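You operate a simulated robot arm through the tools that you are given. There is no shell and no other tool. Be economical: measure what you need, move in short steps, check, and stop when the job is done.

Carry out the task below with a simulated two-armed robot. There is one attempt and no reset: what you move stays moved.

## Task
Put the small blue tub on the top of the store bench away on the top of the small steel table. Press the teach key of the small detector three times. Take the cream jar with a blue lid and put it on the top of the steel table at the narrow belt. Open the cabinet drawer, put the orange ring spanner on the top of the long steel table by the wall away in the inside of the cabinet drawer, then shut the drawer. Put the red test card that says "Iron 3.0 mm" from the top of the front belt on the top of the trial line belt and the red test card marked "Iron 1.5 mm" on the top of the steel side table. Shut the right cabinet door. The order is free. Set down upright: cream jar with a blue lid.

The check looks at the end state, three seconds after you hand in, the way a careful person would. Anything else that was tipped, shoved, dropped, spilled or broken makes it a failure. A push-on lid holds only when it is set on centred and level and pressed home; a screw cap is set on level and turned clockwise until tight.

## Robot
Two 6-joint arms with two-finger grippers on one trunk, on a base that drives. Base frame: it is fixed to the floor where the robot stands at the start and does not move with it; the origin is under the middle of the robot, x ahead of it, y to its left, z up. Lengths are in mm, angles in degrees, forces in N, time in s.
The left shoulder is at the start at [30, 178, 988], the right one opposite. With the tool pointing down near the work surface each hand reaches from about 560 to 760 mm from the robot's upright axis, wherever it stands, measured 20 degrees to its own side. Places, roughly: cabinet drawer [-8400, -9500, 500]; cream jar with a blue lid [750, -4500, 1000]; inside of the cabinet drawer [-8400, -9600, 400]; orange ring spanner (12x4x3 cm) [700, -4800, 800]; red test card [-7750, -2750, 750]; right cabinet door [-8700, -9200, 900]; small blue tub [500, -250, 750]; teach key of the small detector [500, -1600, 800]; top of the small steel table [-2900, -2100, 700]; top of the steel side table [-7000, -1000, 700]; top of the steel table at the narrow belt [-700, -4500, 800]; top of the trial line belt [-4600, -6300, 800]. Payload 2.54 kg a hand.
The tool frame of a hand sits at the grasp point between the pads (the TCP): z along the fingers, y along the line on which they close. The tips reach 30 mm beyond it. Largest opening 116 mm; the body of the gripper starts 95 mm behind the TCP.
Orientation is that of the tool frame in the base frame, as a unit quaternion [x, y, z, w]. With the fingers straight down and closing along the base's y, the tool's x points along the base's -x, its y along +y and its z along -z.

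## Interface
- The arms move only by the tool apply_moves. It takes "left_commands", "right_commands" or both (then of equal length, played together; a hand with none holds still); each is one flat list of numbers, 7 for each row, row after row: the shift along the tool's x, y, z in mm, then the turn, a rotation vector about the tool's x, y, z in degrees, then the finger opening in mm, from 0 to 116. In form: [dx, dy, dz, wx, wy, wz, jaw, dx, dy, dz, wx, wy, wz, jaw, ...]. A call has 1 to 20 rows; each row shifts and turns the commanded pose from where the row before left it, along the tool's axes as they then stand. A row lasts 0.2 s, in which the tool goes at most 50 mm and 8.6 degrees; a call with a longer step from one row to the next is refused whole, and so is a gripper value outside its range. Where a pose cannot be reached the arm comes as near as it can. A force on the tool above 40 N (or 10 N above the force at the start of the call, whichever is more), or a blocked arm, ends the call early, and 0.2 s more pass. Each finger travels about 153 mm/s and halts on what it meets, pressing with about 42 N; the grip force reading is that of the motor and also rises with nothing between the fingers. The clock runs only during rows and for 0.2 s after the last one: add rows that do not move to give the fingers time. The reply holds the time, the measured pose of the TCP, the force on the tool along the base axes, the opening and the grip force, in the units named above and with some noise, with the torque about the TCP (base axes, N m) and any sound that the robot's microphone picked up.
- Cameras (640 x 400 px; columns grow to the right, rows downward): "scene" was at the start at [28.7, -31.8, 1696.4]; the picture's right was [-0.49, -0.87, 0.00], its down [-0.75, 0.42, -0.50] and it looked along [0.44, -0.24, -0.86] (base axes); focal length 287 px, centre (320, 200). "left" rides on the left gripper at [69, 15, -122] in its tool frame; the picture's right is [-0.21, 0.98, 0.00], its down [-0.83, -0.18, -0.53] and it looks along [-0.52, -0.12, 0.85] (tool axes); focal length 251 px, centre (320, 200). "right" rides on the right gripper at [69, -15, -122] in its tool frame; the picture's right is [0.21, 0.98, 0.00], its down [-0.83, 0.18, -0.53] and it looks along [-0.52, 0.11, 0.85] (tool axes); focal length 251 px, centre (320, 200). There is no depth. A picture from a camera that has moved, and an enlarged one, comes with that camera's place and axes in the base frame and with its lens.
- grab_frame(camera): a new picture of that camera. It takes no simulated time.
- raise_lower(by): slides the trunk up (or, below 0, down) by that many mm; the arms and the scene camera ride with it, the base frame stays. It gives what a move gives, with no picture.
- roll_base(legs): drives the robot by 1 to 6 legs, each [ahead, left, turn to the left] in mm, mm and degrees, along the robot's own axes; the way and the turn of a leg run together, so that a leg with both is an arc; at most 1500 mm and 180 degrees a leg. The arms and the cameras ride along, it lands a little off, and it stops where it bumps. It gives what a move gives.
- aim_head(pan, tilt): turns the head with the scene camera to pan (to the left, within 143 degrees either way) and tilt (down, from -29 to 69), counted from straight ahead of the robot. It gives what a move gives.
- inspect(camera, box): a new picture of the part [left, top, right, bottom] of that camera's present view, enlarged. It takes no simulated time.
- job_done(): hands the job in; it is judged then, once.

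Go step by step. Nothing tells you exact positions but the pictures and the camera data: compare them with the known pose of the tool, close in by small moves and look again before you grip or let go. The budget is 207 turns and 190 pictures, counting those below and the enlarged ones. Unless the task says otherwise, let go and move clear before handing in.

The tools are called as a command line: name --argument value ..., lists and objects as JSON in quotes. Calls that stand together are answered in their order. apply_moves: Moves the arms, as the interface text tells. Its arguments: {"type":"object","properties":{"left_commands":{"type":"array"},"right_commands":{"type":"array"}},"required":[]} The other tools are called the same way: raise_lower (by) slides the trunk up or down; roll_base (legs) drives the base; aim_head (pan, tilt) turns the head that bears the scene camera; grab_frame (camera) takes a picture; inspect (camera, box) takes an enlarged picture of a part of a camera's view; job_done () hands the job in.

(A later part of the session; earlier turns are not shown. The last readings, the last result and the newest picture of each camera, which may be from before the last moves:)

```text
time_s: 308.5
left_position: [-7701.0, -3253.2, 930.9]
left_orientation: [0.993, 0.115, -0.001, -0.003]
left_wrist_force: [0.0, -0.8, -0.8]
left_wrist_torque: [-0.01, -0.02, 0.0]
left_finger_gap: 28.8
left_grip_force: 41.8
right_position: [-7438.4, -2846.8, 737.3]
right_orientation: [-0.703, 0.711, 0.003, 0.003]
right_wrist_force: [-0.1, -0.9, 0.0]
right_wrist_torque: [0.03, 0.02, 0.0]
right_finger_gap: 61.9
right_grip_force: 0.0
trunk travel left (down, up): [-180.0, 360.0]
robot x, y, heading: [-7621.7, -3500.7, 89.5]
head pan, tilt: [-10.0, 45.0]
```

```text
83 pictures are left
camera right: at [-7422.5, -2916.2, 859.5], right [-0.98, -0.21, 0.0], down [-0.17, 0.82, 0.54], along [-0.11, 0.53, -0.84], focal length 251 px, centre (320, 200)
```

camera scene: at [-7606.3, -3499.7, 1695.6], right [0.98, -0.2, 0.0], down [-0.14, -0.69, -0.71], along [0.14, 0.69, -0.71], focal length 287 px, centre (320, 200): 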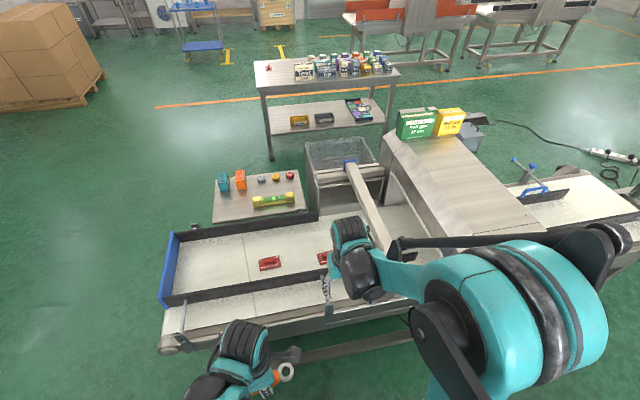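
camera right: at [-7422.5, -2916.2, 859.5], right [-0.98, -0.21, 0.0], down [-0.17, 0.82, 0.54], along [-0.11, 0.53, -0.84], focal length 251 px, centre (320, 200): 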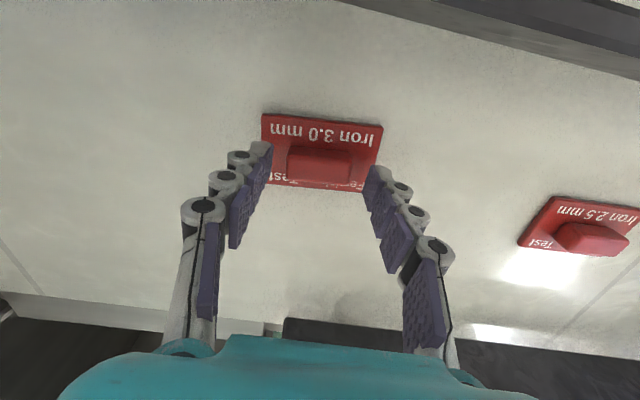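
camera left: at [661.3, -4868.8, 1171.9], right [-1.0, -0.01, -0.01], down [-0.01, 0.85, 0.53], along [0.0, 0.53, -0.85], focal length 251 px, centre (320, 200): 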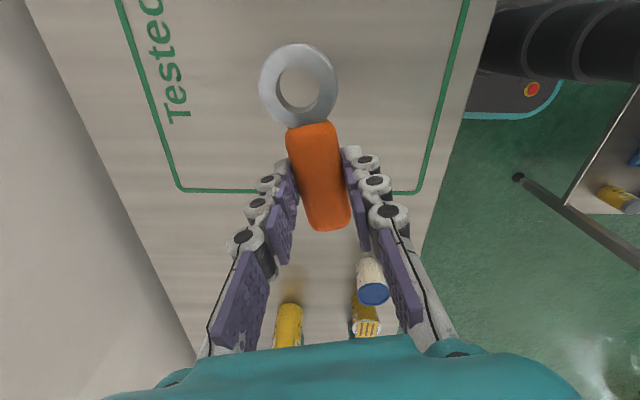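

apply_moves --right_commands '[0, 0, 8, 0, 0, 0, 62, 0, 0, 6, 0, 0, 0, 62, 0, 0, 4, 0, 0, 0, 62, 0, 0, 3, 0, 0, 0, 62, 0, 0, 3, 0, 0, 0, 62, 0, 0, 3, 0, 0, 0, 62, 0, 0, 0, 0, 0, 0, 62]'

grab_frame --camera "right"

```text
time_s: 310.1
left_position: [-7701.7, -3252.8, 932.6]
left_orientation: [0.993, 0.115, 0.0, -0.003]
left_wrist_force: [0.8, 0.5, -0.5]
left_wrist_torque: [-0.08, 0.01, -0.03]
left_finger_gap: 28.6
left_grip_force: 42.0
right_position: [-7437.0, -2847.0, 713.6]
right_orientation: [-0.703, 0.711, 0.003, 0.004]
right_wrist_force: [0.8, 0.7, 44.7]
right_wrist_torque: [-0.1, 0.02, -0.02]
right_finger_gap: 60.9
right_grip_force: 18.0
trunk travel left (down, up): [-180.0, 360.0]
robot x, y, heading: [-7622.0, -3499.5, 89.5]
head pan, tilt: [-10.0, 45.0]
```

```text
82 pictures are left
camera right: at [-7422.5, -2916.6, 835.6], right [-0.98, -0.21, 0.0], down [-0.17, 0.82, 0.54], along [-0.11, 0.53, -0.84], focal length 251 px, centre (320, 200)
```

right: 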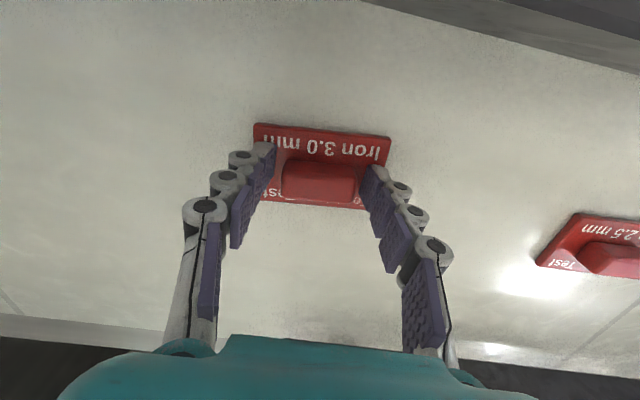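

Touching the card. I ease up 2 mm, close on the knob and lift.

apply_moves --right_commands '[0, 0, -3, 0, 0, 0, 55, 0, 0, 0, 0, 0, 0, 35, 0, 0, 0, 0, 0, 0, 35, 0, 0, 0, 0, 0, 0, 35, 0, 0, -20, 0, 0, 0, 35, 0, 0, -45, 0, 0, 0, 35, 0, 0, -45, 0, 0, 0, 35, 0, 0, -45, 0, 0, 0, 35, 0, 0, -45, 0, 0, 0, 35, 43, 0, -10, 0, 0, 0, 35, 43, 0, -10, 0, 0, 0, 35, 43, 0, 0, 0, 0, 0, 35, 43, 0, 0, 0, 0, 0, 35, 43, 0, 0, 0, 0, 0, 35]'

grab_frame --camera "right"

```text
time_s: 313.1
left_position: [-7700.3, -3254.0, 931.3]
left_orientation: [0.993, 0.115, 0.001, -0.003]
left_wrist_force: [0.1, -0.1, -1.5]
left_wrist_torque: [0.03, 0.04, 0.03]
left_finger_gap: 28.8
left_grip_force: 42.1
right_position: [-7437.1, -3062.3, 934.5]
right_orientation: [-0.704, 0.71, 0.003, 0.005]
right_wrist_force: [-0.2, 0.2, -0.4]
right_wrist_torque: [0.0, -0.02, 0.0]
right_finger_gap: 45.6
right_grip_force: 42.0
trunk travel left (down, up): [-180.0, 360.0]
robot x, y, heading: [-7621.3, -3497.0, 89.5]
head pan, tilt: [-10.0, 45.0]
```

```text
81 pictures are left
camera right: at [-7422.4, -3132.3, 1056.1], right [-0.98, -0.21, 0.0], down [-0.17, 0.82, 0.54], along [-0.11, 0.53, -0.84], focal length 251 px, centre (320, 200)
```

right: 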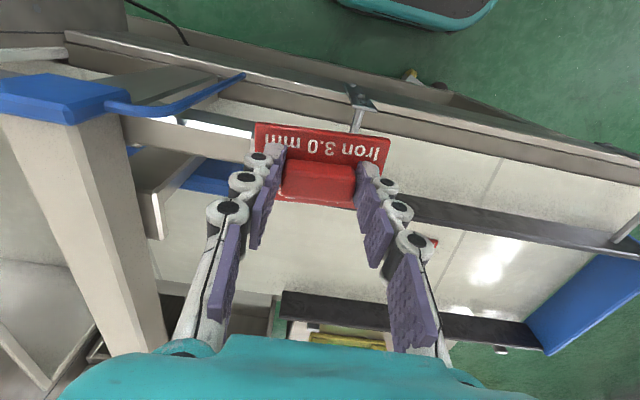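

The 3.0 mm card is held. Now I look for a route to the trial line belt near [-4600, -6300].

raise_lower --by 100

aim_head --pan -110 --tilt 18

grab_frame --camera "scene"

aim_head --pan 143 --tilt 18

grab_frame --camera "scene"

```text
time_s: 314.4
left_position: [-7701.9, -3251.4, 1031.4]
left_orientation: [0.993, 0.115, -0.001, -0.002]
left_wrist_force: [-0.1, 0.0, -1.1]
left_wrist_torque: [-0.04, -0.02, 0.02]
left_finger_gap: 28.7
left_grip_force: 42.7
right_position: [-7438.2, -3060.3, 1034.3]
right_orientation: [-0.703, 0.711, 0.002, 0.003]
right_wrist_force: [0.2, 0.0, -0.5]
right_wrist_torque: [-0.02, -0.02, 0.01]
right_finger_gap: 45.6
right_grip_force: 42.1
trunk travel left (down, up): [-280.0, 260.0]
robot x, y, heading: [-7618.0, -3500.0, 89.6]
head pan, tilt: [-10.0, 45.0]
```

```text
time_s: 316.2
left_position: [-7700.2, -3253.0, 1031.3]
left_orientation: [0.993, 0.116, 0.0, -0.003]
left_wrist_force: [-0.1, -0.2, -1.5]
left_wrist_torque: [-0.01, 0.02, 0.0]
left_finger_gap: 28.8
left_grip_force: 42.0
right_position: [-7437.4, -3060.7, 1033.9]
right_orientation: [-0.704, 0.71, 0.003, 0.004]
right_wrist_force: [-0.5, 0.3, 0.1]
right_wrist_torque: [0.01, 0.02, 0.03]
right_finger_gap: 45.4
right_grip_force: 42.4
trunk travel left (down, up): [-280.0, 260.0]
robot x, y, heading: [-7621.9, -3498.8, 89.7]
head pan, tilt: [-110.0, 18.0]
```

```text
80 pictures are left
camera scene: at [-7533.7, -3560.6, 1837.5], right [-0.35, -0.94, 0.0], down [-0.29, 0.11, -0.95], along [0.89, -0.33, -0.31], focal length 287 px, centre (320, 200)
```

scene: 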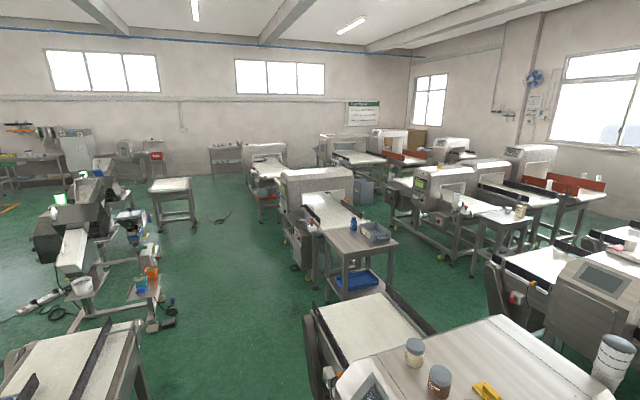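

```text
time_s: 319.8
left_position: [-7700.4, -3252.4, 1030.5]
left_orientation: [0.993, 0.114, 0.0, -0.003]
left_wrist_force: [-0.2, -0.6, -0.7]
left_wrist_torque: [0.0, -0.01, 0.02]
left_finger_gap: 28.8
left_grip_force: 42.3
right_position: [-7438.1, -3060.3, 1034.7]
right_orientation: [-0.704, 0.71, 0.003, 0.004]
right_wrist_force: [-0.3, -0.7, -0.6]
right_wrist_torque: [-0.03, -0.04, 0.0]
right_finger_gap: 44.6
right_grip_force: 42.0
trunk travel left (down, up): [-280.0, 260.0]
robot x, y, heading: [-7620.9, -3499.2, 89.5]
head pan, tilt: [143.0, 18.0]
```

```text
79 pictures are left
camera scene: at [-7678.0, -3602.0, 1837.5], right [-0.79, 0.61, 0.0], down [0.19, 0.24, -0.95], along [-0.58, -0.75, -0.31], focal length 287 px, centre (320, 200)
```

scene: 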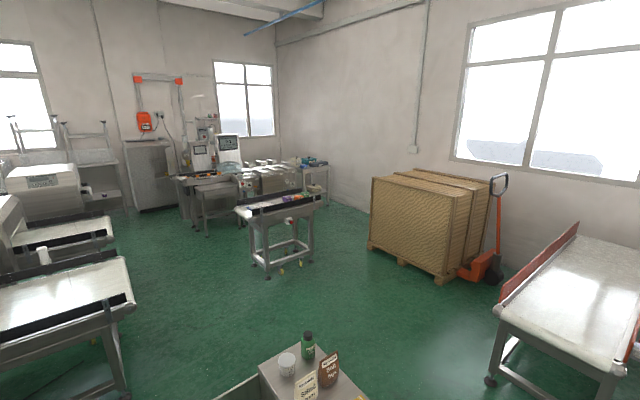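

The route may lead past the end of the first line. I turn to face east in the aisle and drive on to get a better view.

apply_moves --right_commands '[43, 0, 0, 0, 0, 0, 35, 43, 0, 0, 0, 0, 0, 35, 30, 0, 0, 0, 0, 0, 35]'

roll_base --legs '[[-70, 0, 0], [0, 0, -90], [1300, 0, 0]]'

aim_head --pan -30 --tilt 30

grab_frame --camera "scene"

```text
time_s: 320.6
left_position: [-7701.1, -3253.1, 1031.5]
left_orientation: [0.993, 0.115, 0.0, -0.003]
left_wrist_force: [0.1, 0.1, -0.4]
left_wrist_torque: [0.02, 0.04, -0.01]
left_finger_gap: 28.9
left_grip_force: 42.1
right_position: [-7437.2, -3177.3, 1034.9]
right_orientation: [-0.704, 0.71, 0.003, 0.004]
right_wrist_force: [0.2, -0.3, -0.9]
right_wrist_torque: [-0.03, 0.03, -0.01]
right_finger_gap: 44.7
right_grip_force: 42.4
trunk travel left (down, up): [-280.0, 260.0]
robot x, y, heading: [-7625.1, -3501.3, 89.5]
head pan, tilt: [143.0, 18.0]
```

```text
time_s: 331.4
left_position: [-6093.1, -3438.8, 1031.1]
left_orientation: [0.798, -0.602, 0.001, -0.002]
left_wrist_force: [-0.5, -0.1, -0.2]
left_wrist_torque: [0.02, 0.01, 0.01]
left_finger_gap: 28.9
left_grip_force: 42.1
right_position: [-6004.3, -3698.6, 1034.2]
right_orientation: [-0.019, 1.0, -0.001, 0.005]
right_wrist_force: [0.0, -0.4, -1.0]
right_wrist_torque: [0.02, 0.03, -0.02]
right_finger_gap: 44.5
right_grip_force: 41.7
trunk travel left (down, up): [-280.0, 260.0]
robot x, y, heading: [-6340.1, -3529.0, 2.0]
head pan, tilt: [143.0, 18.0]
```

```text
time_s: 334.0
left_position: [-6094.2, -3439.4, 1031.4]
left_orientation: [0.798, -0.603, 0.002, -0.002]
left_wrist_force: [-0.6, -0.4, -1.1]
left_wrist_torque: [0.02, -0.02, -0.01]
left_finger_gap: 28.9
left_grip_force: 41.9
right_position: [-6006.0, -3699.5, 1035.9]
right_orientation: [-0.018, 1.0, -0.001, 0.005]
right_wrist_force: [-0.2, 1.3, -0.6]
right_wrist_torque: [0.0, 0.0, -0.01]
right_finger_gap: 44.4
right_grip_force: 42.1
trunk travel left (down, up): [-280.0, 260.0]
robot x, y, heading: [-6338.8, -3530.3, 1.9]
head pan, tilt: [-30.0, 30.0]
```

```text
78 pictures are left
camera scene: at [-6286.4, -3573.2, 1818.2], right [-0.47, -0.88, 0.0], down [-0.44, 0.23, -0.87], along [0.77, -0.4, -0.5], focal length 287 px, centre (320, 200)
```

scene: 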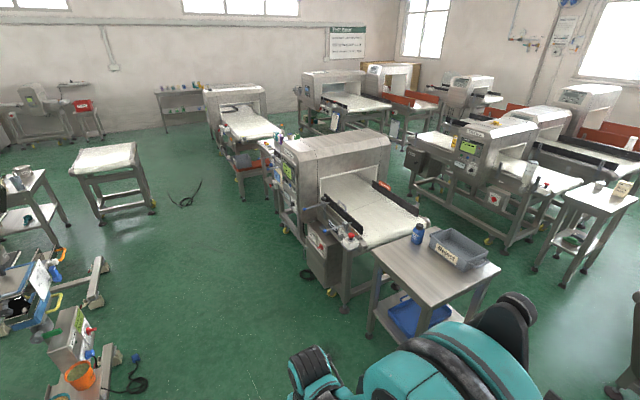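

inspect --camera "scene" --box '[390, 90, 640, 260]'

aim_head --pan -75 --tilt 32

grab_frame --camera "scene"

```text
2.35 times, centred on (515, 175) of scene
camera zoom: at [-6286.4, -3573.2, 1818.2], right [-0.47, -0.88, 0.0], down [-0.44, 0.23, -0.87], along [0.77, -0.4, -0.5], focal length 676 px, centre (-139, 259)
```

zoom: 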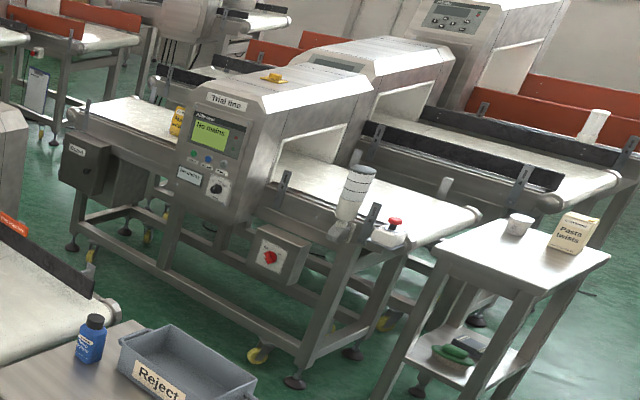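

```text
time_s: 335.1
left_position: [-6093.8, -3438.1, 1030.1]
left_orientation: [0.798, -0.602, 0.003, -0.002]
left_wrist_force: [0.9, -0.3, -1.6]
left_wrist_torque: [0.03, -0.01, 0.01]
left_finger_gap: 28.5
left_grip_force: 42.2
right_position: [-6004.9, -3698.2, 1034.5]
right_orientation: [-0.018, 1.0, 0.0, 0.003]
right_wrist_force: [0.4, 0.1, -0.6]
right_wrist_torque: [0.02, -0.02, 0.01]
right_finger_gap: 44.4
right_grip_force: 42.0
trunk travel left (down, up): [-280.0, 260.0]
robot x, y, heading: [-6337.0, -3533.9, 2.1]
head pan, tilt: [-75.0, 32.0]
```

```text
76 pictures are left
camera scene: at [-6339.9, -3616.6, 1815.1], right [-0.96, -0.3, 0.0], down [-0.16, 0.51, -0.85], along [0.25, -0.81, -0.53], focal length 287 px, centre (320, 200)
```

scene: 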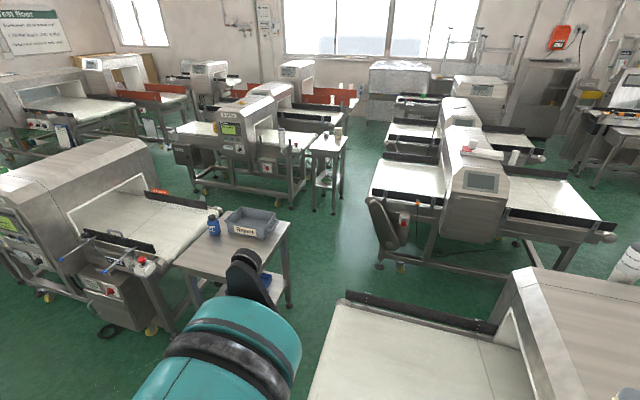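

"Trial line" is labelled on the second-row machine. The gap at its west is too narrow, but there is a wide gap between machines near x −3450. I drive east along the aisle and look south.

roll_base --legs '[[0, 0, -2], [1450, 0, 0], [1420, 0, 0], [0, 0, -90]]'

aim_head --pan 0 --tilt 28

grab_frame --camera "scene"

```text
time_s: 353.3
left_position: [-3352.3, -3703.3, 1032.2]
left_orientation: [-0.142, 0.99, -0.003, 0.001]
left_wrist_force: [0.0, 0.1, -0.9]
left_wrist_torque: [-0.01, -0.02, 0.02]
left_finger_gap: 28.8
left_grip_force: 42.0
right_position: [-3611.8, -3793.4, 1035.9]
right_orientation: [0.691, 0.723, -0.003, 0.003]
right_wrist_force: [-0.3, 0.2, -0.3]
right_wrist_torque: [-0.01, 0.0, 0.02]
right_finger_gap: 44.4
right_grip_force: 41.6
trunk travel left (down, up): [-280.0, 260.0]
robot x, y, heading: [-3447.1, -3461.9, -87.5]
head pan, tilt: [-75.0, 32.0]
```

```text
time_s: 354.8
left_position: [-3352.8, -3703.1, 1031.0]
left_orientation: [-0.142, 0.99, -0.002, 0.0]
left_wrist_force: [0.2, -0.5, -1.2]
left_wrist_torque: [0.0, -0.02, 0.0]
left_finger_gap: 28.8
left_grip_force: 41.6
right_position: [-3610.3, -3793.9, 1034.3]
right_orientation: [0.692, 0.722, -0.004, 0.003]
right_wrist_force: [0.6, -0.5, -0.5]
right_wrist_torque: [0.0, 0.02, 0.01]
right_finger_gap: 44.8
right_grip_force: 41.3
trunk travel left (down, up): [-280.0, 260.0]
robot x, y, heading: [-3445.7, -3459.6, -87.5]
head pan, tilt: [0.0, 28.0]
```

```text
75 pictures are left
camera scene: at [-3443.0, -3521.7, 1821.4], right [-1.0, -0.04, 0.0], down [-0.02, 0.47, -0.88], along [0.04, -0.88, -0.47], focal length 287 px, centre (320, 200)
```

scene: 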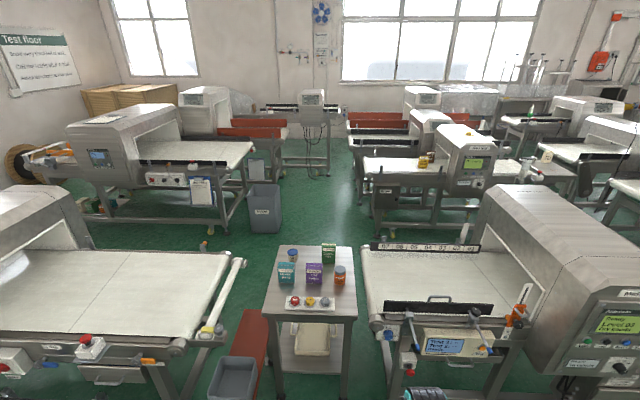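

A table and bins block that gap. From the earlier views, there is an E–W aisle at y ≈ −5000 reachable from the west, with a diagonal gap past the reject-tray table. I drive back west and around.

roll_base --legs '[[0, 0, -92.5], [1450, 110, 0], [1450, 0, 0], [1450, 0, 0]]'

```text
time_s: 379.4
left_position: [-8002.7, -3755.9, 1031.7]
left_orientation: [0.606, 0.796, -0.002, -0.001]
left_wrist_force: [0.0, -0.7, -1.4]
left_wrist_torque: [0.0, -0.04, 0.01]
left_finger_gap: 29.0
left_grip_force: 42.4
right_position: [-8090.8, -3495.5, 1034.5]
right_orientation: [1.0, 0.016, -0.004, 0.0]
right_wrist_force: [0.2, -1.1, -0.6]
right_wrist_torque: [-0.01, 0.0, -0.02]
right_finger_gap: 44.3
right_grip_force: 42.2
trunk travel left (down, up): [-280.0, 260.0]
robot x, y, heading: [-7758.3, -3666.7, -178.1]
head pan, tilt: [0.0, 28.0]
```

roll_base --legs '[[1000, -80, -1.9], [0, 0, 90], [1350, 0, 0], [0, 0, 90]]'

aim_head --pan 0 --tilt 22

grab_frame --camera "scene"

```text
time_s: 398.6
left_position: [-8586.6, -4858.2, 1030.8]
left_orientation: [0.772, -0.635, 0.002, -0.001]
left_wrist_force: [-0.5, -1.0, -1.7]
left_wrist_torque: [-0.01, 0.01, 0.02]
left_finger_gap: 29.0
left_grip_force: 42.3
right_position: [-8519.8, -5124.9, 1035.7]
right_orientation: [0.023, 1.0, -0.001, 0.005]
right_wrist_force: [-0.1, 0.5, -0.9]
right_wrist_torque: [0.03, -0.01, -0.03]
right_finger_gap: 44.5
right_grip_force: 42.1
trunk travel left (down, up): [-280.0, 260.0]
robot x, y, heading: [-8840.4, -4927.3, -2.6]
head pan, tilt: [0.0, 28.0]
```

```text
time_s: 399.3
left_position: [-8586.5, -4859.3, 1031.2]
left_orientation: [0.772, -0.636, 0.002, -0.002]
left_wrist_force: [-0.2, 0.8, -0.8]
left_wrist_torque: [0.0, -0.01, 0.0]
left_finger_gap: 28.6
left_grip_force: 41.5
right_position: [-8520.9, -5125.2, 1035.6]
right_orientation: [0.024, 1.0, -0.001, 0.005]
right_wrist_force: [0.6, -0.2, -0.9]
right_wrist_torque: [-0.01, 0.01, 0.0]
right_finger_gap: 44.3
right_grip_force: 41.8
trunk travel left (down, up): [-280.0, 260.0]
robot x, y, heading: [-8836.2, -4928.2, -2.6]
head pan, tilt: [0.0, 22.0]
```

```text
74 pictures are left
camera scene: at [-8773.2, -4931.9, 1831.0], right [-0.05, -1.0, 0.0], down [-0.37, 0.02, -0.93], along [0.93, -0.04, -0.38], focal length 287 px, centre (320, 200)
```

scene: 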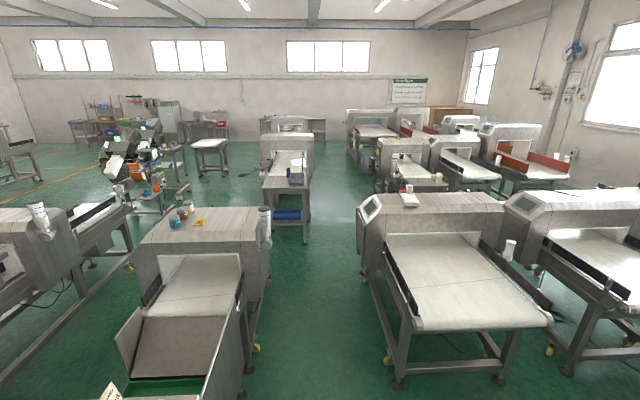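

The aisle straight ahead is clear and about 0.9 m wide. I drive along it to just before the gap.

roll_base --legs '[[0, 0, 2.6], [1300, -140, 0], [1270, -20, 0]]'

aim_head --pan -25 --tilt 35

grab_frame --camera "scene"

```text
time_s: 412.0
left_position: [-6076.9, -5043.2, 1030.8]
left_orientation: [0.786, -0.619, 0.001, -0.001]
left_wrist_force: [-0.1, 0.3, -0.4]
left_wrist_torque: [-0.03, 0.02, 0.03]
left_finger_gap: 29.0
left_grip_force: 42.8
right_position: [-6000.4, -5306.1, 1035.4]
right_orientation: [0.002, 1.0, -0.001, 0.004]
right_wrist_force: [0.4, 0.0, -0.1]
right_wrist_torque: [-0.01, 0.04, 0.02]
right_finger_gap: 44.5
right_grip_force: 42.2
trunk travel left (down, up): [-280.0, 260.0]
robot x, y, heading: [-6324.2, -5125.4, -0.2]
head pan, tilt: [0.0, 22.0]
```

```text
time_s: 412.9
left_position: [-6078.6, -5041.9, 1030.9]
left_orientation: [0.786, -0.619, 0.003, -0.002]
left_wrist_force: [0.2, -0.2, -0.5]
left_wrist_torque: [0.01, -0.02, -0.02]
left_finger_gap: 28.8
left_grip_force: 41.8
right_position: [-6000.8, -5306.5, 1034.5]
right_orientation: [0.003, 1.0, -0.001, 0.005]
right_wrist_force: [0.7, -0.1, -0.2]
right_wrist_torque: [0.05, -0.03, -0.02]
right_finger_gap: 44.7
right_grip_force: 41.7
trunk travel left (down, up): [-280.0, 260.0]
robot x, y, heading: [-6322.8, -5121.3, -0.2]
head pan, tilt: [-25.0, 35.0]
```

```text
73 pictures are left
camera scene: at [-6274.7, -5160.4, 1810.4], right [-0.43, -0.9, 0.0], down [-0.52, 0.24, -0.82], along [0.74, -0.35, -0.57], focal length 287 px, centre (320, 200)
```

scene: 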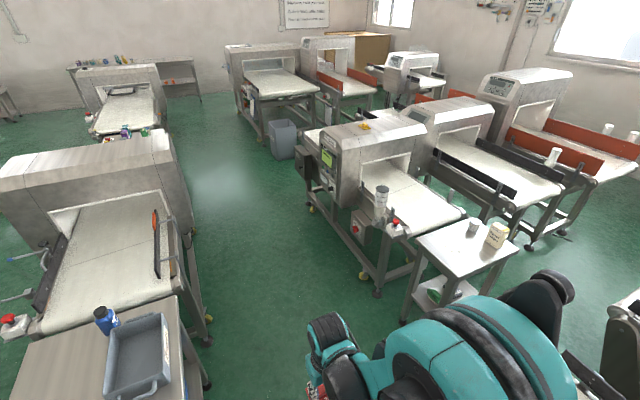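

The trial line's west belt section spans about x −5425…−4950, y −6480…−6060. I weave through the gap and turn to face it.

raise_lower --by 80

roll_base --legs '[[230, 0, 0], [400, -290, 0], [680, -60, 0], [0, 0, -90]]'

aim_head --pan -5 --tilt 45

grab_frame --camera "scene"

```text
time_s: 414.0
left_position: [-6077.8, -5042.0, 1111.2]
left_orientation: [0.785, -0.619, 0.002, -0.002]
left_wrist_force: [0.3, 0.7, -1.2]
left_wrist_torque: [0.02, 0.0, 0.01]
left_finger_gap: 28.8
left_grip_force: 41.7
right_position: [-5999.9, -5305.3, 1115.2]
right_orientation: [0.002, 1.0, -0.001, 0.004]
right_wrist_force: [-0.3, 0.1, -0.9]
right_wrist_torque: [-0.02, 0.03, 0.04]
right_finger_gap: 44.5
right_grip_force: 41.8
trunk travel left (down, up): [-360.0, 180.0]
robot x, y, heading: [-6323.5, -5122.6, -0.2]
head pan, tilt: [-25.0, 35.0]
```

```text
time_s: 425.5
left_position: [-4926.6, -5716.2, 1111.1]
left_orientation: [-0.13, 0.991, -0.003, 0.0]
left_wrist_force: [0.3, -0.1, -1.8]
left_wrist_torque: [0.03, 0.0, 0.0]
left_finger_gap: 28.9
left_grip_force: 42.2
right_position: [-5187.3, -5799.9, 1114.7]
right_orientation: [0.7, 0.714, -0.003, 0.003]
right_wrist_force: [0.3, -0.6, 0.5]
right_wrist_torque: [-0.03, -0.01, -0.02]
right_finger_gap: 44.6
right_grip_force: 42.1
trunk travel left (down, up): [-360.0, 180.0]
robot x, y, heading: [-5011.1, -5471.2, -88.6]
head pan, tilt: [-25.0, 35.0]
```

```text
time_s: 426.3
left_position: [-4927.0, -5716.9, 1111.2]
left_orientation: [-0.13, 0.991, -0.003, 0.0]
left_wrist_force: [-0.2, -0.6, -0.6]
left_wrist_torque: [0.01, 0.01, 0.02]
left_finger_gap: 29.0
left_grip_force: 42.1
right_position: [-5187.6, -5800.4, 1114.3]
right_orientation: [0.7, 0.714, -0.003, 0.002]
right_wrist_force: [-0.5, 0.2, -0.7]
right_wrist_torque: [0.0, 0.02, 0.0]
right_finger_gap: 44.5
right_grip_force: 41.0
trunk travel left (down, up): [-360.0, 180.0]
robot x, y, heading: [-5014.2, -5471.2, -88.9]
head pan, tilt: [-5.0, 45.0]
```

```text
72 pictures are left
camera scene: at [-5019.6, -5522.6, 1875.6], right [-1.0, 0.07, 0.0], down [0.05, 0.71, -0.71], along [-0.05, -0.71, -0.71], focal length 287 px, centre (320, 200)
```

scene: 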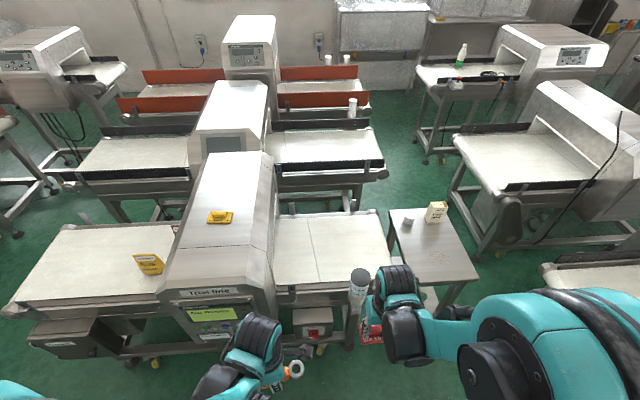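

I'm in front of the belt; a grey sensor tower stands at about [-5208, -6062]. I shift left of it and closer, then reach over the belt.

roll_base --legs '[[120, 95, -1.1]]'

apply_moves --right_commands '[-43, 0, 0, 0, 0, 0, 35, -43, 0, 0, 0, 0, 0, 35, -43, 0, 0, 0, 0, 0, 35, -43, 0, 0, 0, 0, 0, 35, -43, 0, 0, 0, 0, 0, 35, -43, 0, 0, 0, 0, 0, 35, -43, 0, 0, 0, 0, 0, 35]'

grab_frame --camera "right"

grab_frame --camera "scene"

```text
time_s: 427.7
left_position: [-4833.8, -5835.9, 1110.8]
left_orientation: [-0.12, 0.993, -0.002, -0.001]
left_wrist_force: [-0.6, -0.2, -1.1]
left_wrist_torque: [0.03, 0.01, -0.02]
left_finger_gap: 28.9
left_grip_force: 42.0
right_position: [-5095.8, -5915.9, 1114.0]
right_orientation: [0.706, 0.708, -0.004, 0.003]
right_wrist_force: [-0.6, 0.6, -0.6]
right_wrist_torque: [0.02, 0.02, 0.01]
right_finger_gap: 44.7
right_grip_force: 41.9
trunk travel left (down, up): [-360.0, 180.0]
robot x, y, heading: [-4916.5, -5589.7, -89.8]
head pan, tilt: [-5.0, 45.0]
```

```text
time_s: 429.3
left_position: [-4833.9, -5839.1, 1110.4]
left_orientation: [-0.121, 0.993, -0.001, 0.001]
left_wrist_force: [-0.3, -0.2, -1.3]
left_wrist_torque: [0.03, 0.02, -0.02]
left_finger_gap: 28.7
left_grip_force: 41.7
right_position: [-5095.9, -6215.8, 1116.6]
right_orientation: [0.706, 0.708, -0.003, 0.002]
right_wrist_force: [-0.6, 0.2, 1.1]
right_wrist_torque: [0.06, 0.01, 0.0]
right_finger_gap: 44.2
right_grip_force: 41.9
trunk travel left (down, up): [-360.0, 180.0]
robot x, y, heading: [-4916.9, -5592.1, -90.1]
head pan, tilt: [-5.0, 45.0]
```

```text
71 pictures are left
camera right: at [-5110.8, -6145.4, 1238.6], right [0.98, 0.22, 0.0], down [0.18, -0.82, 0.54], along [0.11, -0.53, -0.84], focal length 251 px, centre (320, 200)
```

right: 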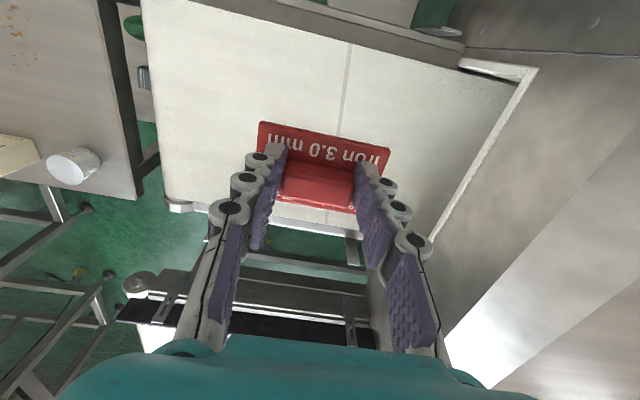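

```text
70 pictures are left
camera scene: at [-4923.6, -5643.5, 1875.5], right [-1.0, 0.09, 0.0], down [0.06, 0.71, -0.71], along [-0.06, -0.7, -0.71], focal length 287 px, centre (320, 200)
```

scene: 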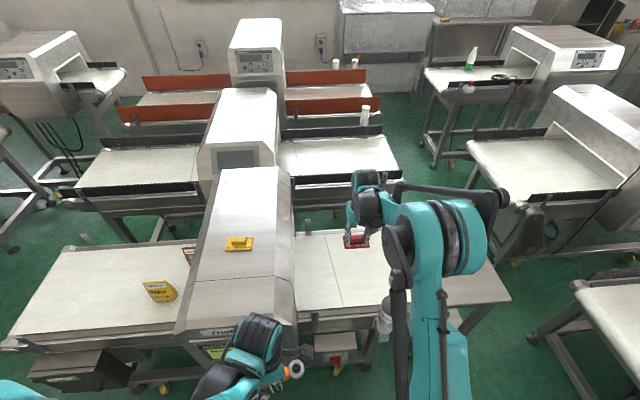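

The belt below is clear. I descend toward it with the arm.

apply_moves --right_commands '[0, 0, 45, 0, 0, 0, 35, 0, 0, 45, 0, 0, 0, 35, 0, 0, 45, 0, 0, 0, 35, 0, 0, 45, 0, 0, 0, 35, 0, 0, 40, 0, 0, 0, 35, 0, 0, 0, 0, 0, 0, 35]'

grab_frame --camera "right"

inspect --camera "scene" --box '[280, 180, 440, 340]'

```text
time_s: 430.7
left_position: [-4832.9, -5834.9, 1111.7]
left_orientation: [-0.12, 0.993, -0.002, 0.0]
left_wrist_force: [0.6, 0.1, -1.4]
left_wrist_torque: [0.01, 0.04, -0.01]
left_finger_gap: 28.8
left_grip_force: 42.1
right_position: [-5097.3, -6219.5, 892.6]
right_orientation: [0.707, 0.708, -0.004, 0.002]
right_wrist_force: [-0.2, 1.0, -0.5]
right_wrist_torque: [0.0, 0.01, 0.03]
right_finger_gap: 44.3
right_grip_force: 42.3
trunk travel left (down, up): [-360.0, 180.0]
robot x, y, heading: [-4914.8, -5587.5, -89.7]
head pan, tilt: [-5.0, 45.0]
```

```text
69 pictures are left
camera right: at [-5111.6, -6148.9, 1015.4], right [0.98, 0.22, 0.0], down [0.18, -0.82, 0.54], along [0.11, -0.53, -0.84], focal length 251 px, centre (320, 200)
```

right: 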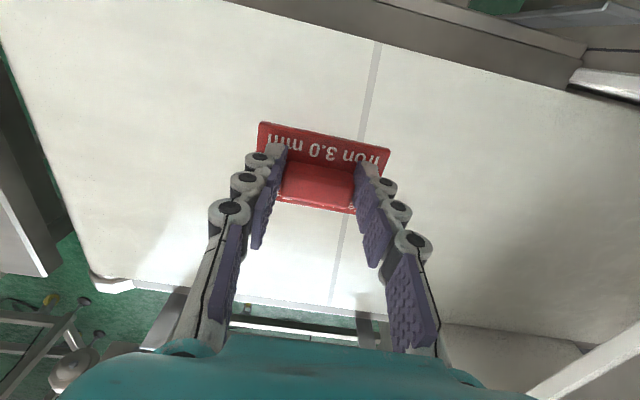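

```text
2.50 times, centred on (360, 260) of scene
camera zoom: at [-4923.5, -5640.4, 1875.6], right [-1.0, 0.09, 0.0], down [0.06, 0.7, -0.71], along [-0.06, -0.7, -0.71], focal length 718 px, centre (220, 50)
```

zoom: 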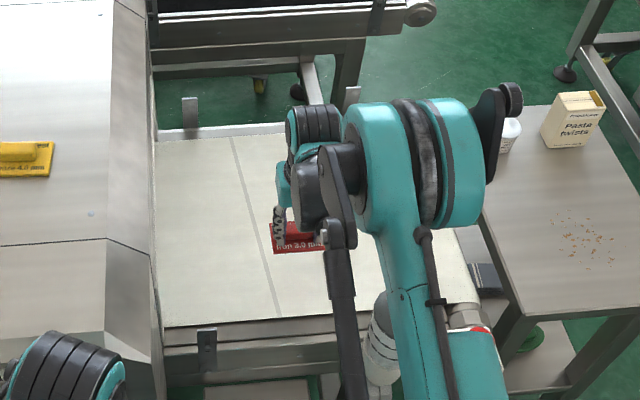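

apply_moves --right_commands '[0, 0, 25, 0, 0, 0, 35, 0, 0, 15, 0, 0, 0, 35, 0, 0, 10, 0, 0, 0, 35, 0, 0, 6, 0, 0, 0, 35, 0, 0, 6, 0, 0, 0, 35, 0, 0, 6, 0, 0, 0, 35, 0, 0, 6, 0, 0, 0, 35, 0, 0, 0, 0, 0, 0, 35]'

grab_frame --camera "right"

inspect --camera "scene" --box '[320, 220, 420, 340]'

```text
time_s: 432.5
left_position: [-4834.3, -5836.5, 1112.4]
left_orientation: [-0.119, 0.993, -0.003, 0.0]
left_wrist_force: [0.6, 0.8, -1.1]
left_wrist_torque: [0.02, -0.01, -0.03]
left_finger_gap: 28.9
left_grip_force: 42.1
right_position: [-5096.1, -6218.8, 824.6]
right_orientation: [0.706, 0.708, -0.004, 0.003]
right_wrist_force: [-0.5, 0.3, -1.3]
right_wrist_torque: [-0.03, 0.01, 0.03]
right_finger_gap: 44.6
right_grip_force: 41.8
trunk travel left (down, up): [-360.0, 180.0]
robot x, y, heading: [-4918.3, -5588.3, -89.9]
head pan, tilt: [-5.0, 45.0]
```

```text
67 pictures are left
camera right: at [-5110.8, -6149.5, 946.4], right [0.98, 0.22, 0.0], down [0.18, -0.82, 0.54], along [0.11, -0.53, -0.84], focal length 251 px, centre (320, 200)
```

right: 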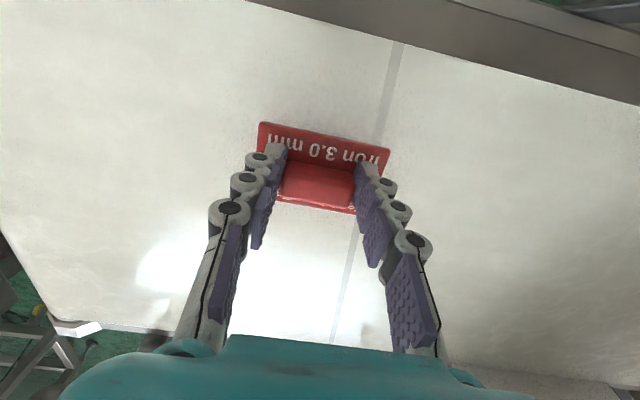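

```text
3.33 times, centred on (370, 280) of scene
camera zoom: at [-4923.7, -5640.9, 1875.6], right [-1.0, 0.09, 0.0], down [0.06, 0.7, -0.71], along [-0.06, -0.7, -0.71], focal length 958 px, centre (153, -67)
```

zoom: 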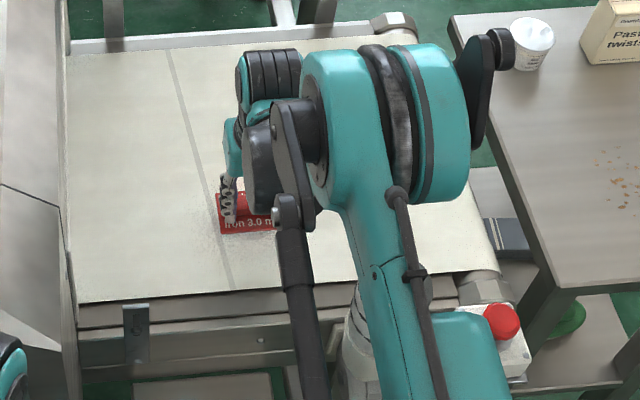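

apply_moves --right_commands '[0, 0, 8, 0, 0, 0, 35, 0, 0, 8, 0, 0, 0, 35, 0, 0, 8, 0, 0, 0, 35, 0, 0, 6, 0, 0, 0, 35, 0, 0, 6, 0, 0, 0, 35, 0, 0, 6, 0, 0, 0, 35, 0, 0, 0, 0, 0, 0, 35]'

grab_frame --camera "right"

```text
time_s: 434.1
left_position: [-4833.5, -5835.1, 1111.1]
left_orientation: [-0.12, 0.993, -0.003, -0.001]
left_wrist_force: [0.2, -0.2, -1.8]
left_wrist_torque: [0.0, 0.0, 0.02]
left_finger_gap: 29.2
left_grip_force: 41.8
right_position: [-5096.2, -6206.9, 809.1]
right_orientation: [0.707, 0.707, -0.004, 0.003]
right_wrist_force: [-0.6, -0.6, -0.3]
right_wrist_torque: [-0.01, 0.03, 0.01]
right_finger_gap: 44.5
right_grip_force: 41.8
right hand out of reach, approached as far as the arm can: row 2, 3, 4, 5, 6
trunk travel left (down, up): [-360.0, 180.0]
robot x, y, heading: [-4915.1, -5591.2, -89.9]
head pan, tilt: [-5.0, 45.0]
```

```text
65 pictures are left
camera right: at [-5110.7, -6136.5, 929.5], right [0.98, 0.22, 0.0], down [0.18, -0.82, 0.54], along [0.11, -0.53, -0.84], focal length 251 px, centre (320, 200)
```

right: 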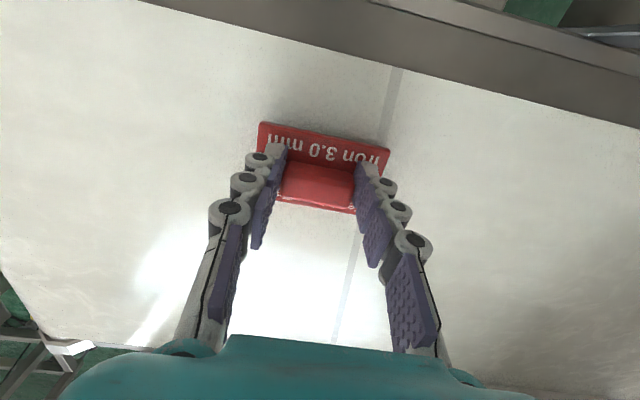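

The arm is at its limit; I lower the trunk 50 mm to bring the card closer to the belt.

raise_lower --by -50

grab_frame --camera "right"

inspect --camera "scene" --box '[300, 200, 440, 340]'

```text
time_s: 434.6
left_position: [-4832.7, -5835.4, 1095.8]
left_orientation: [-0.12, 0.993, -0.003, -0.001]
left_wrist_force: [0.7, -0.1, -1.9]
left_wrist_torque: [0.0, -0.03, 0.02]
left_finger_gap: 28.7
left_grip_force: 41.5
right_position: [-5095.9, -6207.5, 795.6]
right_orientation: [0.707, 0.707, -0.003, 0.002]
right_wrist_force: [2.3, 5.7, 20.5]
right_wrist_torque: [0.05, -0.1, -0.04]
right_finger_gap: 44.5
right_grip_force: 42.3
trunk travel left (down, up): [-345.0, 195.0]
robot x, y, heading: [-4916.8, -5591.4, -89.8]
head pan, tilt: [-5.0, 45.0]
stopped: the force on the tool passed its limit at 82 N (the readings are from after the stop); the commanded pose is now the measured one
```

```text
64 pictures are left
camera right: at [-5110.6, -6136.1, 918.0], right [0.98, 0.22, 0.0], down [0.18, -0.82, 0.54], along [0.11, -0.53, -0.84], focal length 251 px, centre (320, 200)
```

right: 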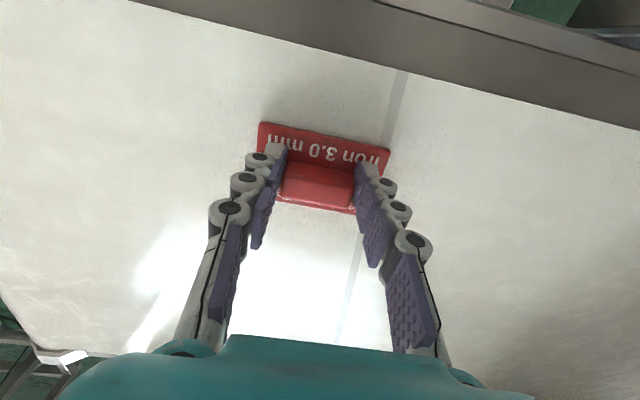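

```text
2.86 times, centred on (370, 270) of scene
camera zoom: at [-4923.1, -5639.0, 1860.4], right [-1.0, 0.09, 0.0], down [0.06, 0.7, -0.71], along [-0.06, -0.71, -0.71], focal length 821 px, centre (177, 0)
```

zoom: 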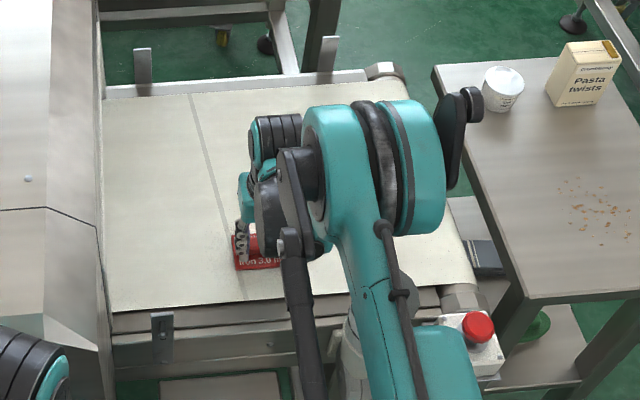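

Contact with the belt at TCP 796. I release the card and rise.

apply_moves --right_commands '[0, 0, -1, 0, 0, 0, 42, 0, 0, 0, 0, 0, 0, 55, 0, 0, 0, 0, 0, 0, 70, 0, 0, 0, 0, 0, 0, 70, 0, 0, -20, 0, 0, 0, 70, 0, 0, -45, 0, 0, 0, 70, 0, 0, -45, 0, 0, 0, 70, 0, 0, -45, 0, 0, 0, 70, 0, 0, -45, 0, 0, 0, 70, 0, 0, -45, 0, 0, 0, 70, 0, 0, -45, 0, 0, 0, 70, 0, 0, -40, 0, 0, 0, 70]'

grab_frame --camera "right"

```text
time_s: 437.2
left_position: [-4832.6, -5834.6, 1096.6]
left_orientation: [-0.12, 0.993, -0.003, 0.0]
left_wrist_force: [-0.5, 0.5, -1.2]
left_wrist_torque: [0.0, -0.01, 0.01]
left_finger_gap: 28.8
left_grip_force: 41.9
right_position: [-5093.1, -6203.6, 1125.7]
right_orientation: [0.706, 0.708, -0.004, 0.001]
right_wrist_force: [-0.2, 1.0, 0.5]
right_wrist_torque: [-0.02, 0.01, 0.01]
right_finger_gap: 70.1
right_grip_force: 0.0
trunk travel left (down, up): [-345.0, 195.0]
robot x, y, heading: [-4916.5, -5591.9, -89.7]
head pan, tilt: [-5.0, 45.0]
```

```text
62 pictures are left
camera right: at [-5107.4, -6132.0, 1247.3], right [0.98, 0.22, 0.0], down [0.18, -0.82, 0.54], along [0.11, -0.53, -0.84], focal length 251 px, centre (320, 200)
```

right: 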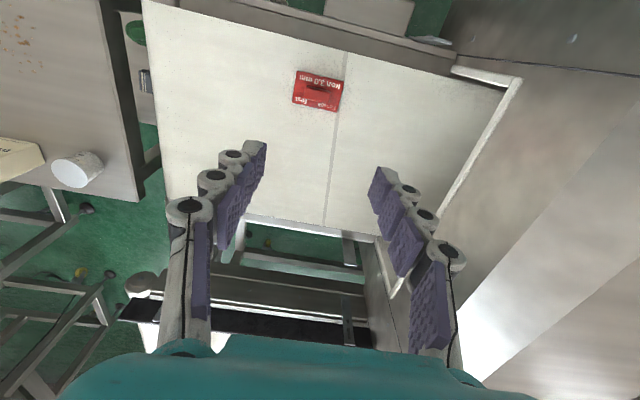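

The card lies on the trial belt. I retract, back off and turn west to retrace the route.

apply_moves --right_commands '[43, 0, 0, 0, 0, 0, 70, 43, 0, 0, 0, 0, 0, 70, 43, 0, 0, 0, 0, 0, 70, 43, 0, 0, 0, 0, 0, 70, 43, 0, 0, 0, 0, 0, 70, 43, 0, 0, 0, 0, 0, 70, 43, 0, 0, 0, 0, 0, 40]'

roll_base --legs '[[-115, 0, 0], [0, 0, -90.3], [780, -60, 0]]'

```text
time_s: 438.8
left_position: [-4833.7, -5834.5, 1097.8]
left_orientation: [-0.121, 0.993, -0.004, -0.001]
left_wrist_force: [0.3, 1.7, -1.3]
left_wrist_torque: [0.0, 0.02, 0.02]
left_finger_gap: 28.8
left_grip_force: 42.2
right_position: [-5093.1, -5900.8, 1125.5]
right_orientation: [0.706, 0.708, -0.005, 0.003]
right_wrist_force: [-0.9, 0.6, 0.1]
right_wrist_torque: [-0.05, -0.02, 0.0]
right_finger_gap: 40.0
right_grip_force: 0.0
trunk travel left (down, up): [-345.0, 195.0]
robot x, y, heading: [-4915.9, -5591.8, -90.1]
head pan, tilt: [-5.0, 45.0]
```

```text
time_s: 447.6
left_position: [-5942.3, -5500.0, 1096.0]
left_orientation: [0.616, 0.787, -0.001, -0.003]
left_wrist_force: [-0.4, -0.4, -1.0]
left_wrist_torque: [0.0, -0.02, 0.04]
left_finger_gap: 29.0
left_grip_force: 42.6
right_position: [-6009.3, -5241.1, 1124.0]
right_orientation: [1.0, 0.001, -0.004, -0.001]
right_wrist_force: [-0.4, -0.2, 0.6]
right_wrist_torque: [0.01, -0.02, -0.02]
right_finger_gap: 40.1
right_grip_force: 0.0
trunk travel left (down, up): [-345.0, 195.0]
robot x, y, heading: [-5697.5, -5420.3, -179.7]
head pan, tilt: [-5.0, 45.0]
```

On track. I pass back through the gap and out to the west aisle.

roll_base --legs '[[376, -300, 0], [1300, -20, 0], [1400, 0, 0], [0, 0, 80]]'

aim_head --pan 0 --tilt 22

grab_frame --camera "scene"

```text
time_s: 466.6
left_position: [-8697.3, -5411.9, 1097.2]
left_orientation: [-0.066, 0.998, -0.002, 0.0]
left_wrist_force: [-0.6, 0.5, -1.5]
left_wrist_torque: [0.01, 0.02, -0.05]
left_finger_gap: 29.0
left_grip_force: 41.9
right_position: [-8964.3, -5450.5, 1124.5]
right_orientation: [0.744, 0.668, -0.004, 0.002]
right_wrist_force: [0.1, -0.8, 0.8]
right_wrist_torque: [-0.02, 0.01, 0.0]
right_finger_gap: 40.1
right_grip_force: 0.0
trunk travel left (down, up): [-345.0, 195.0]
robot x, y, heading: [-8752.8, -5158.2, -96.3]
head pan, tilt: [-5.0, 45.0]
```

```text
time_s: 467.4
left_position: [-8698.8, -5411.7, 1096.7]
left_orientation: [-0.065, 0.998, -0.003, -0.001]
left_wrist_force: [-0.5, 0.7, -1.1]
left_wrist_torque: [0.0, 0.03, 0.01]
left_finger_gap: 28.9
left_grip_force: 41.8
right_position: [-8963.3, -5451.5, 1124.9]
right_orientation: [0.745, 0.667, -0.003, 0.002]
right_wrist_force: [0.7, 0.6, -0.3]
right_wrist_torque: [-0.02, -0.03, 0.0]
right_finger_gap: 40.0
right_grip_force: 0.1
trunk travel left (down, up): [-345.0, 195.0]
robot x, y, heading: [-8749.5, -5155.2, -96.3]
head pan, tilt: [0.0, 22.0]
```

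```text
61 pictures are left
camera scene: at [-8759.8, -5220.7, 1895.9], right [-0.99, 0.11, 0.0], down [0.04, 0.37, -0.93], along [-0.1, -0.92, -0.38], focal length 287 px, centre (320, 200)
```

scene: 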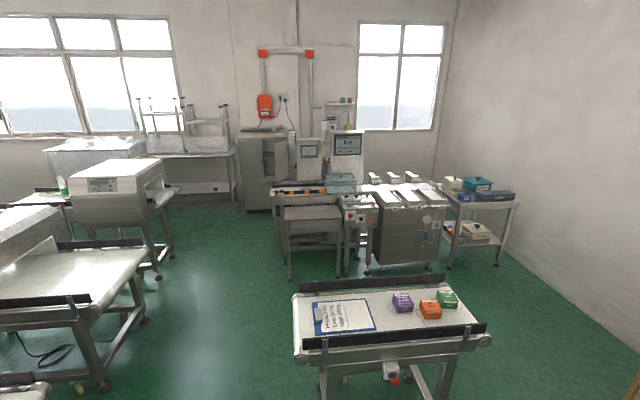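

The cabinet is ahead at pixel (265, 170). I zoom in.

inspect --camera "scene" --box '[200, 100, 360, 300]'

```text
2.00 times, centred on (280, 200) of scene
camera zoom: at [-8759.8, -5220.7, 1895.9], right [-0.99, 0.11, 0.0], down [0.04, 0.37, -0.93], along [-0.1, -0.92, -0.38], focal length 575 px, centre (400, 200)
```

zoom: 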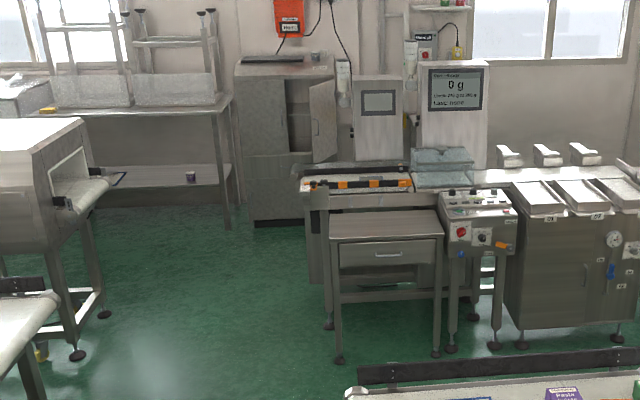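

The cabinet is in the far corner, with its right door ajar beside the check-weigher. I drive down the clear lane at x ≈ −8150.

roll_base --legs '[[0, 0, 6.3], [600, 600, 0], [1300, 0, 0], [1100, 0, 0]]'

aim_head --pan -10 --tilt 30

grab_frame --camera "scene"

```text
time_s: 483.9
left_position: [-8015.8, -8398.0, 1096.1]
left_orientation: [-0.13, 0.992, -0.003, 0.0]
left_wrist_force: [0.1, 0.0, -1.5]
left_wrist_torque: [0.01, 0.01, 0.03]
left_finger_gap: 28.9
left_grip_force: 42.0
right_position: [-8273.1, -8469.5, 1122.9]
right_orientation: [0.7, 0.714, -0.004, 0.002]
right_wrist_force: [0.4, -1.1, 0.7]
right_wrist_torque: [0.02, -0.01, -0.01]
right_finger_gap: 39.8
right_grip_force: 0.0
trunk travel left (down, up): [-345.0, 195.0]
robot x, y, heading: [-8099.9, -8152.4, -89.1]
head pan, tilt: [0.0, 22.0]
```

```text
time_s: 484.6
left_position: [-8014.2, -8396.9, 1096.2]
left_orientation: [-0.13, 0.992, -0.004, 0.0]
left_wrist_force: [0.1, 0.4, -1.0]
left_wrist_torque: [0.02, -0.02, -0.03]
left_finger_gap: 28.8
left_grip_force: 41.9
right_position: [-8273.6, -8471.2, 1123.3]
right_orientation: [0.7, 0.715, -0.004, 0.002]
right_wrist_force: [0.5, -0.3, -0.1]
right_wrist_torque: [0.0, 0.01, -0.02]
right_finger_gap: 40.1
right_grip_force: 0.1
trunk travel left (down, up): [-345.0, 195.0]
robot x, y, heading: [-8099.7, -8150.7, -88.7]
head pan, tilt: [-10.0, 30.0]
```

```text
59 pictures are left
camera scene: at [-8116.9, -8211.7, 1883.2], right [-0.99, 0.15, 0.0], down [0.08, 0.49, -0.87], along [-0.13, -0.86, -0.5], focal length 287 px, centre (320, 200)
```

scene: 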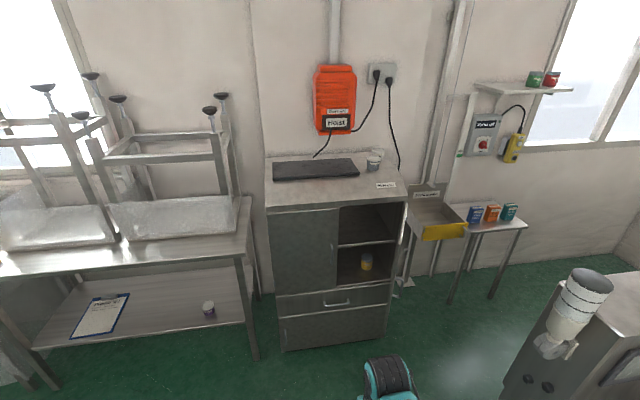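

inspect --camera "scene" --box '[250, 140, 480, 360]'

```text
1.82 times, centred on (365, 250) of scene
camera zoom: at [-8116.9, -8211.7, 1883.2], right [-0.99, 0.15, 0.0], down [0.08, 0.49, -0.87], along [-0.13, -0.86, -0.5], focal length 522 px, centre (238, 109)
```

zoom: 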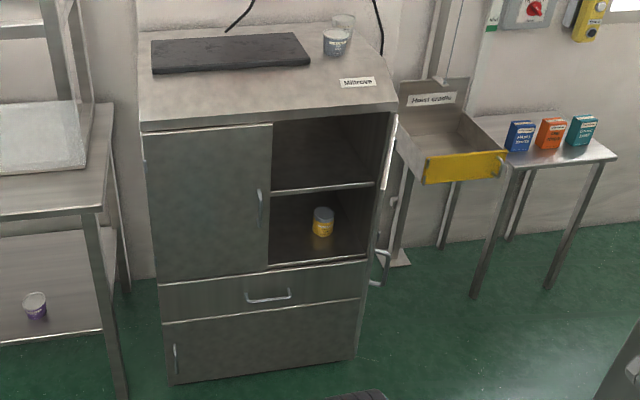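

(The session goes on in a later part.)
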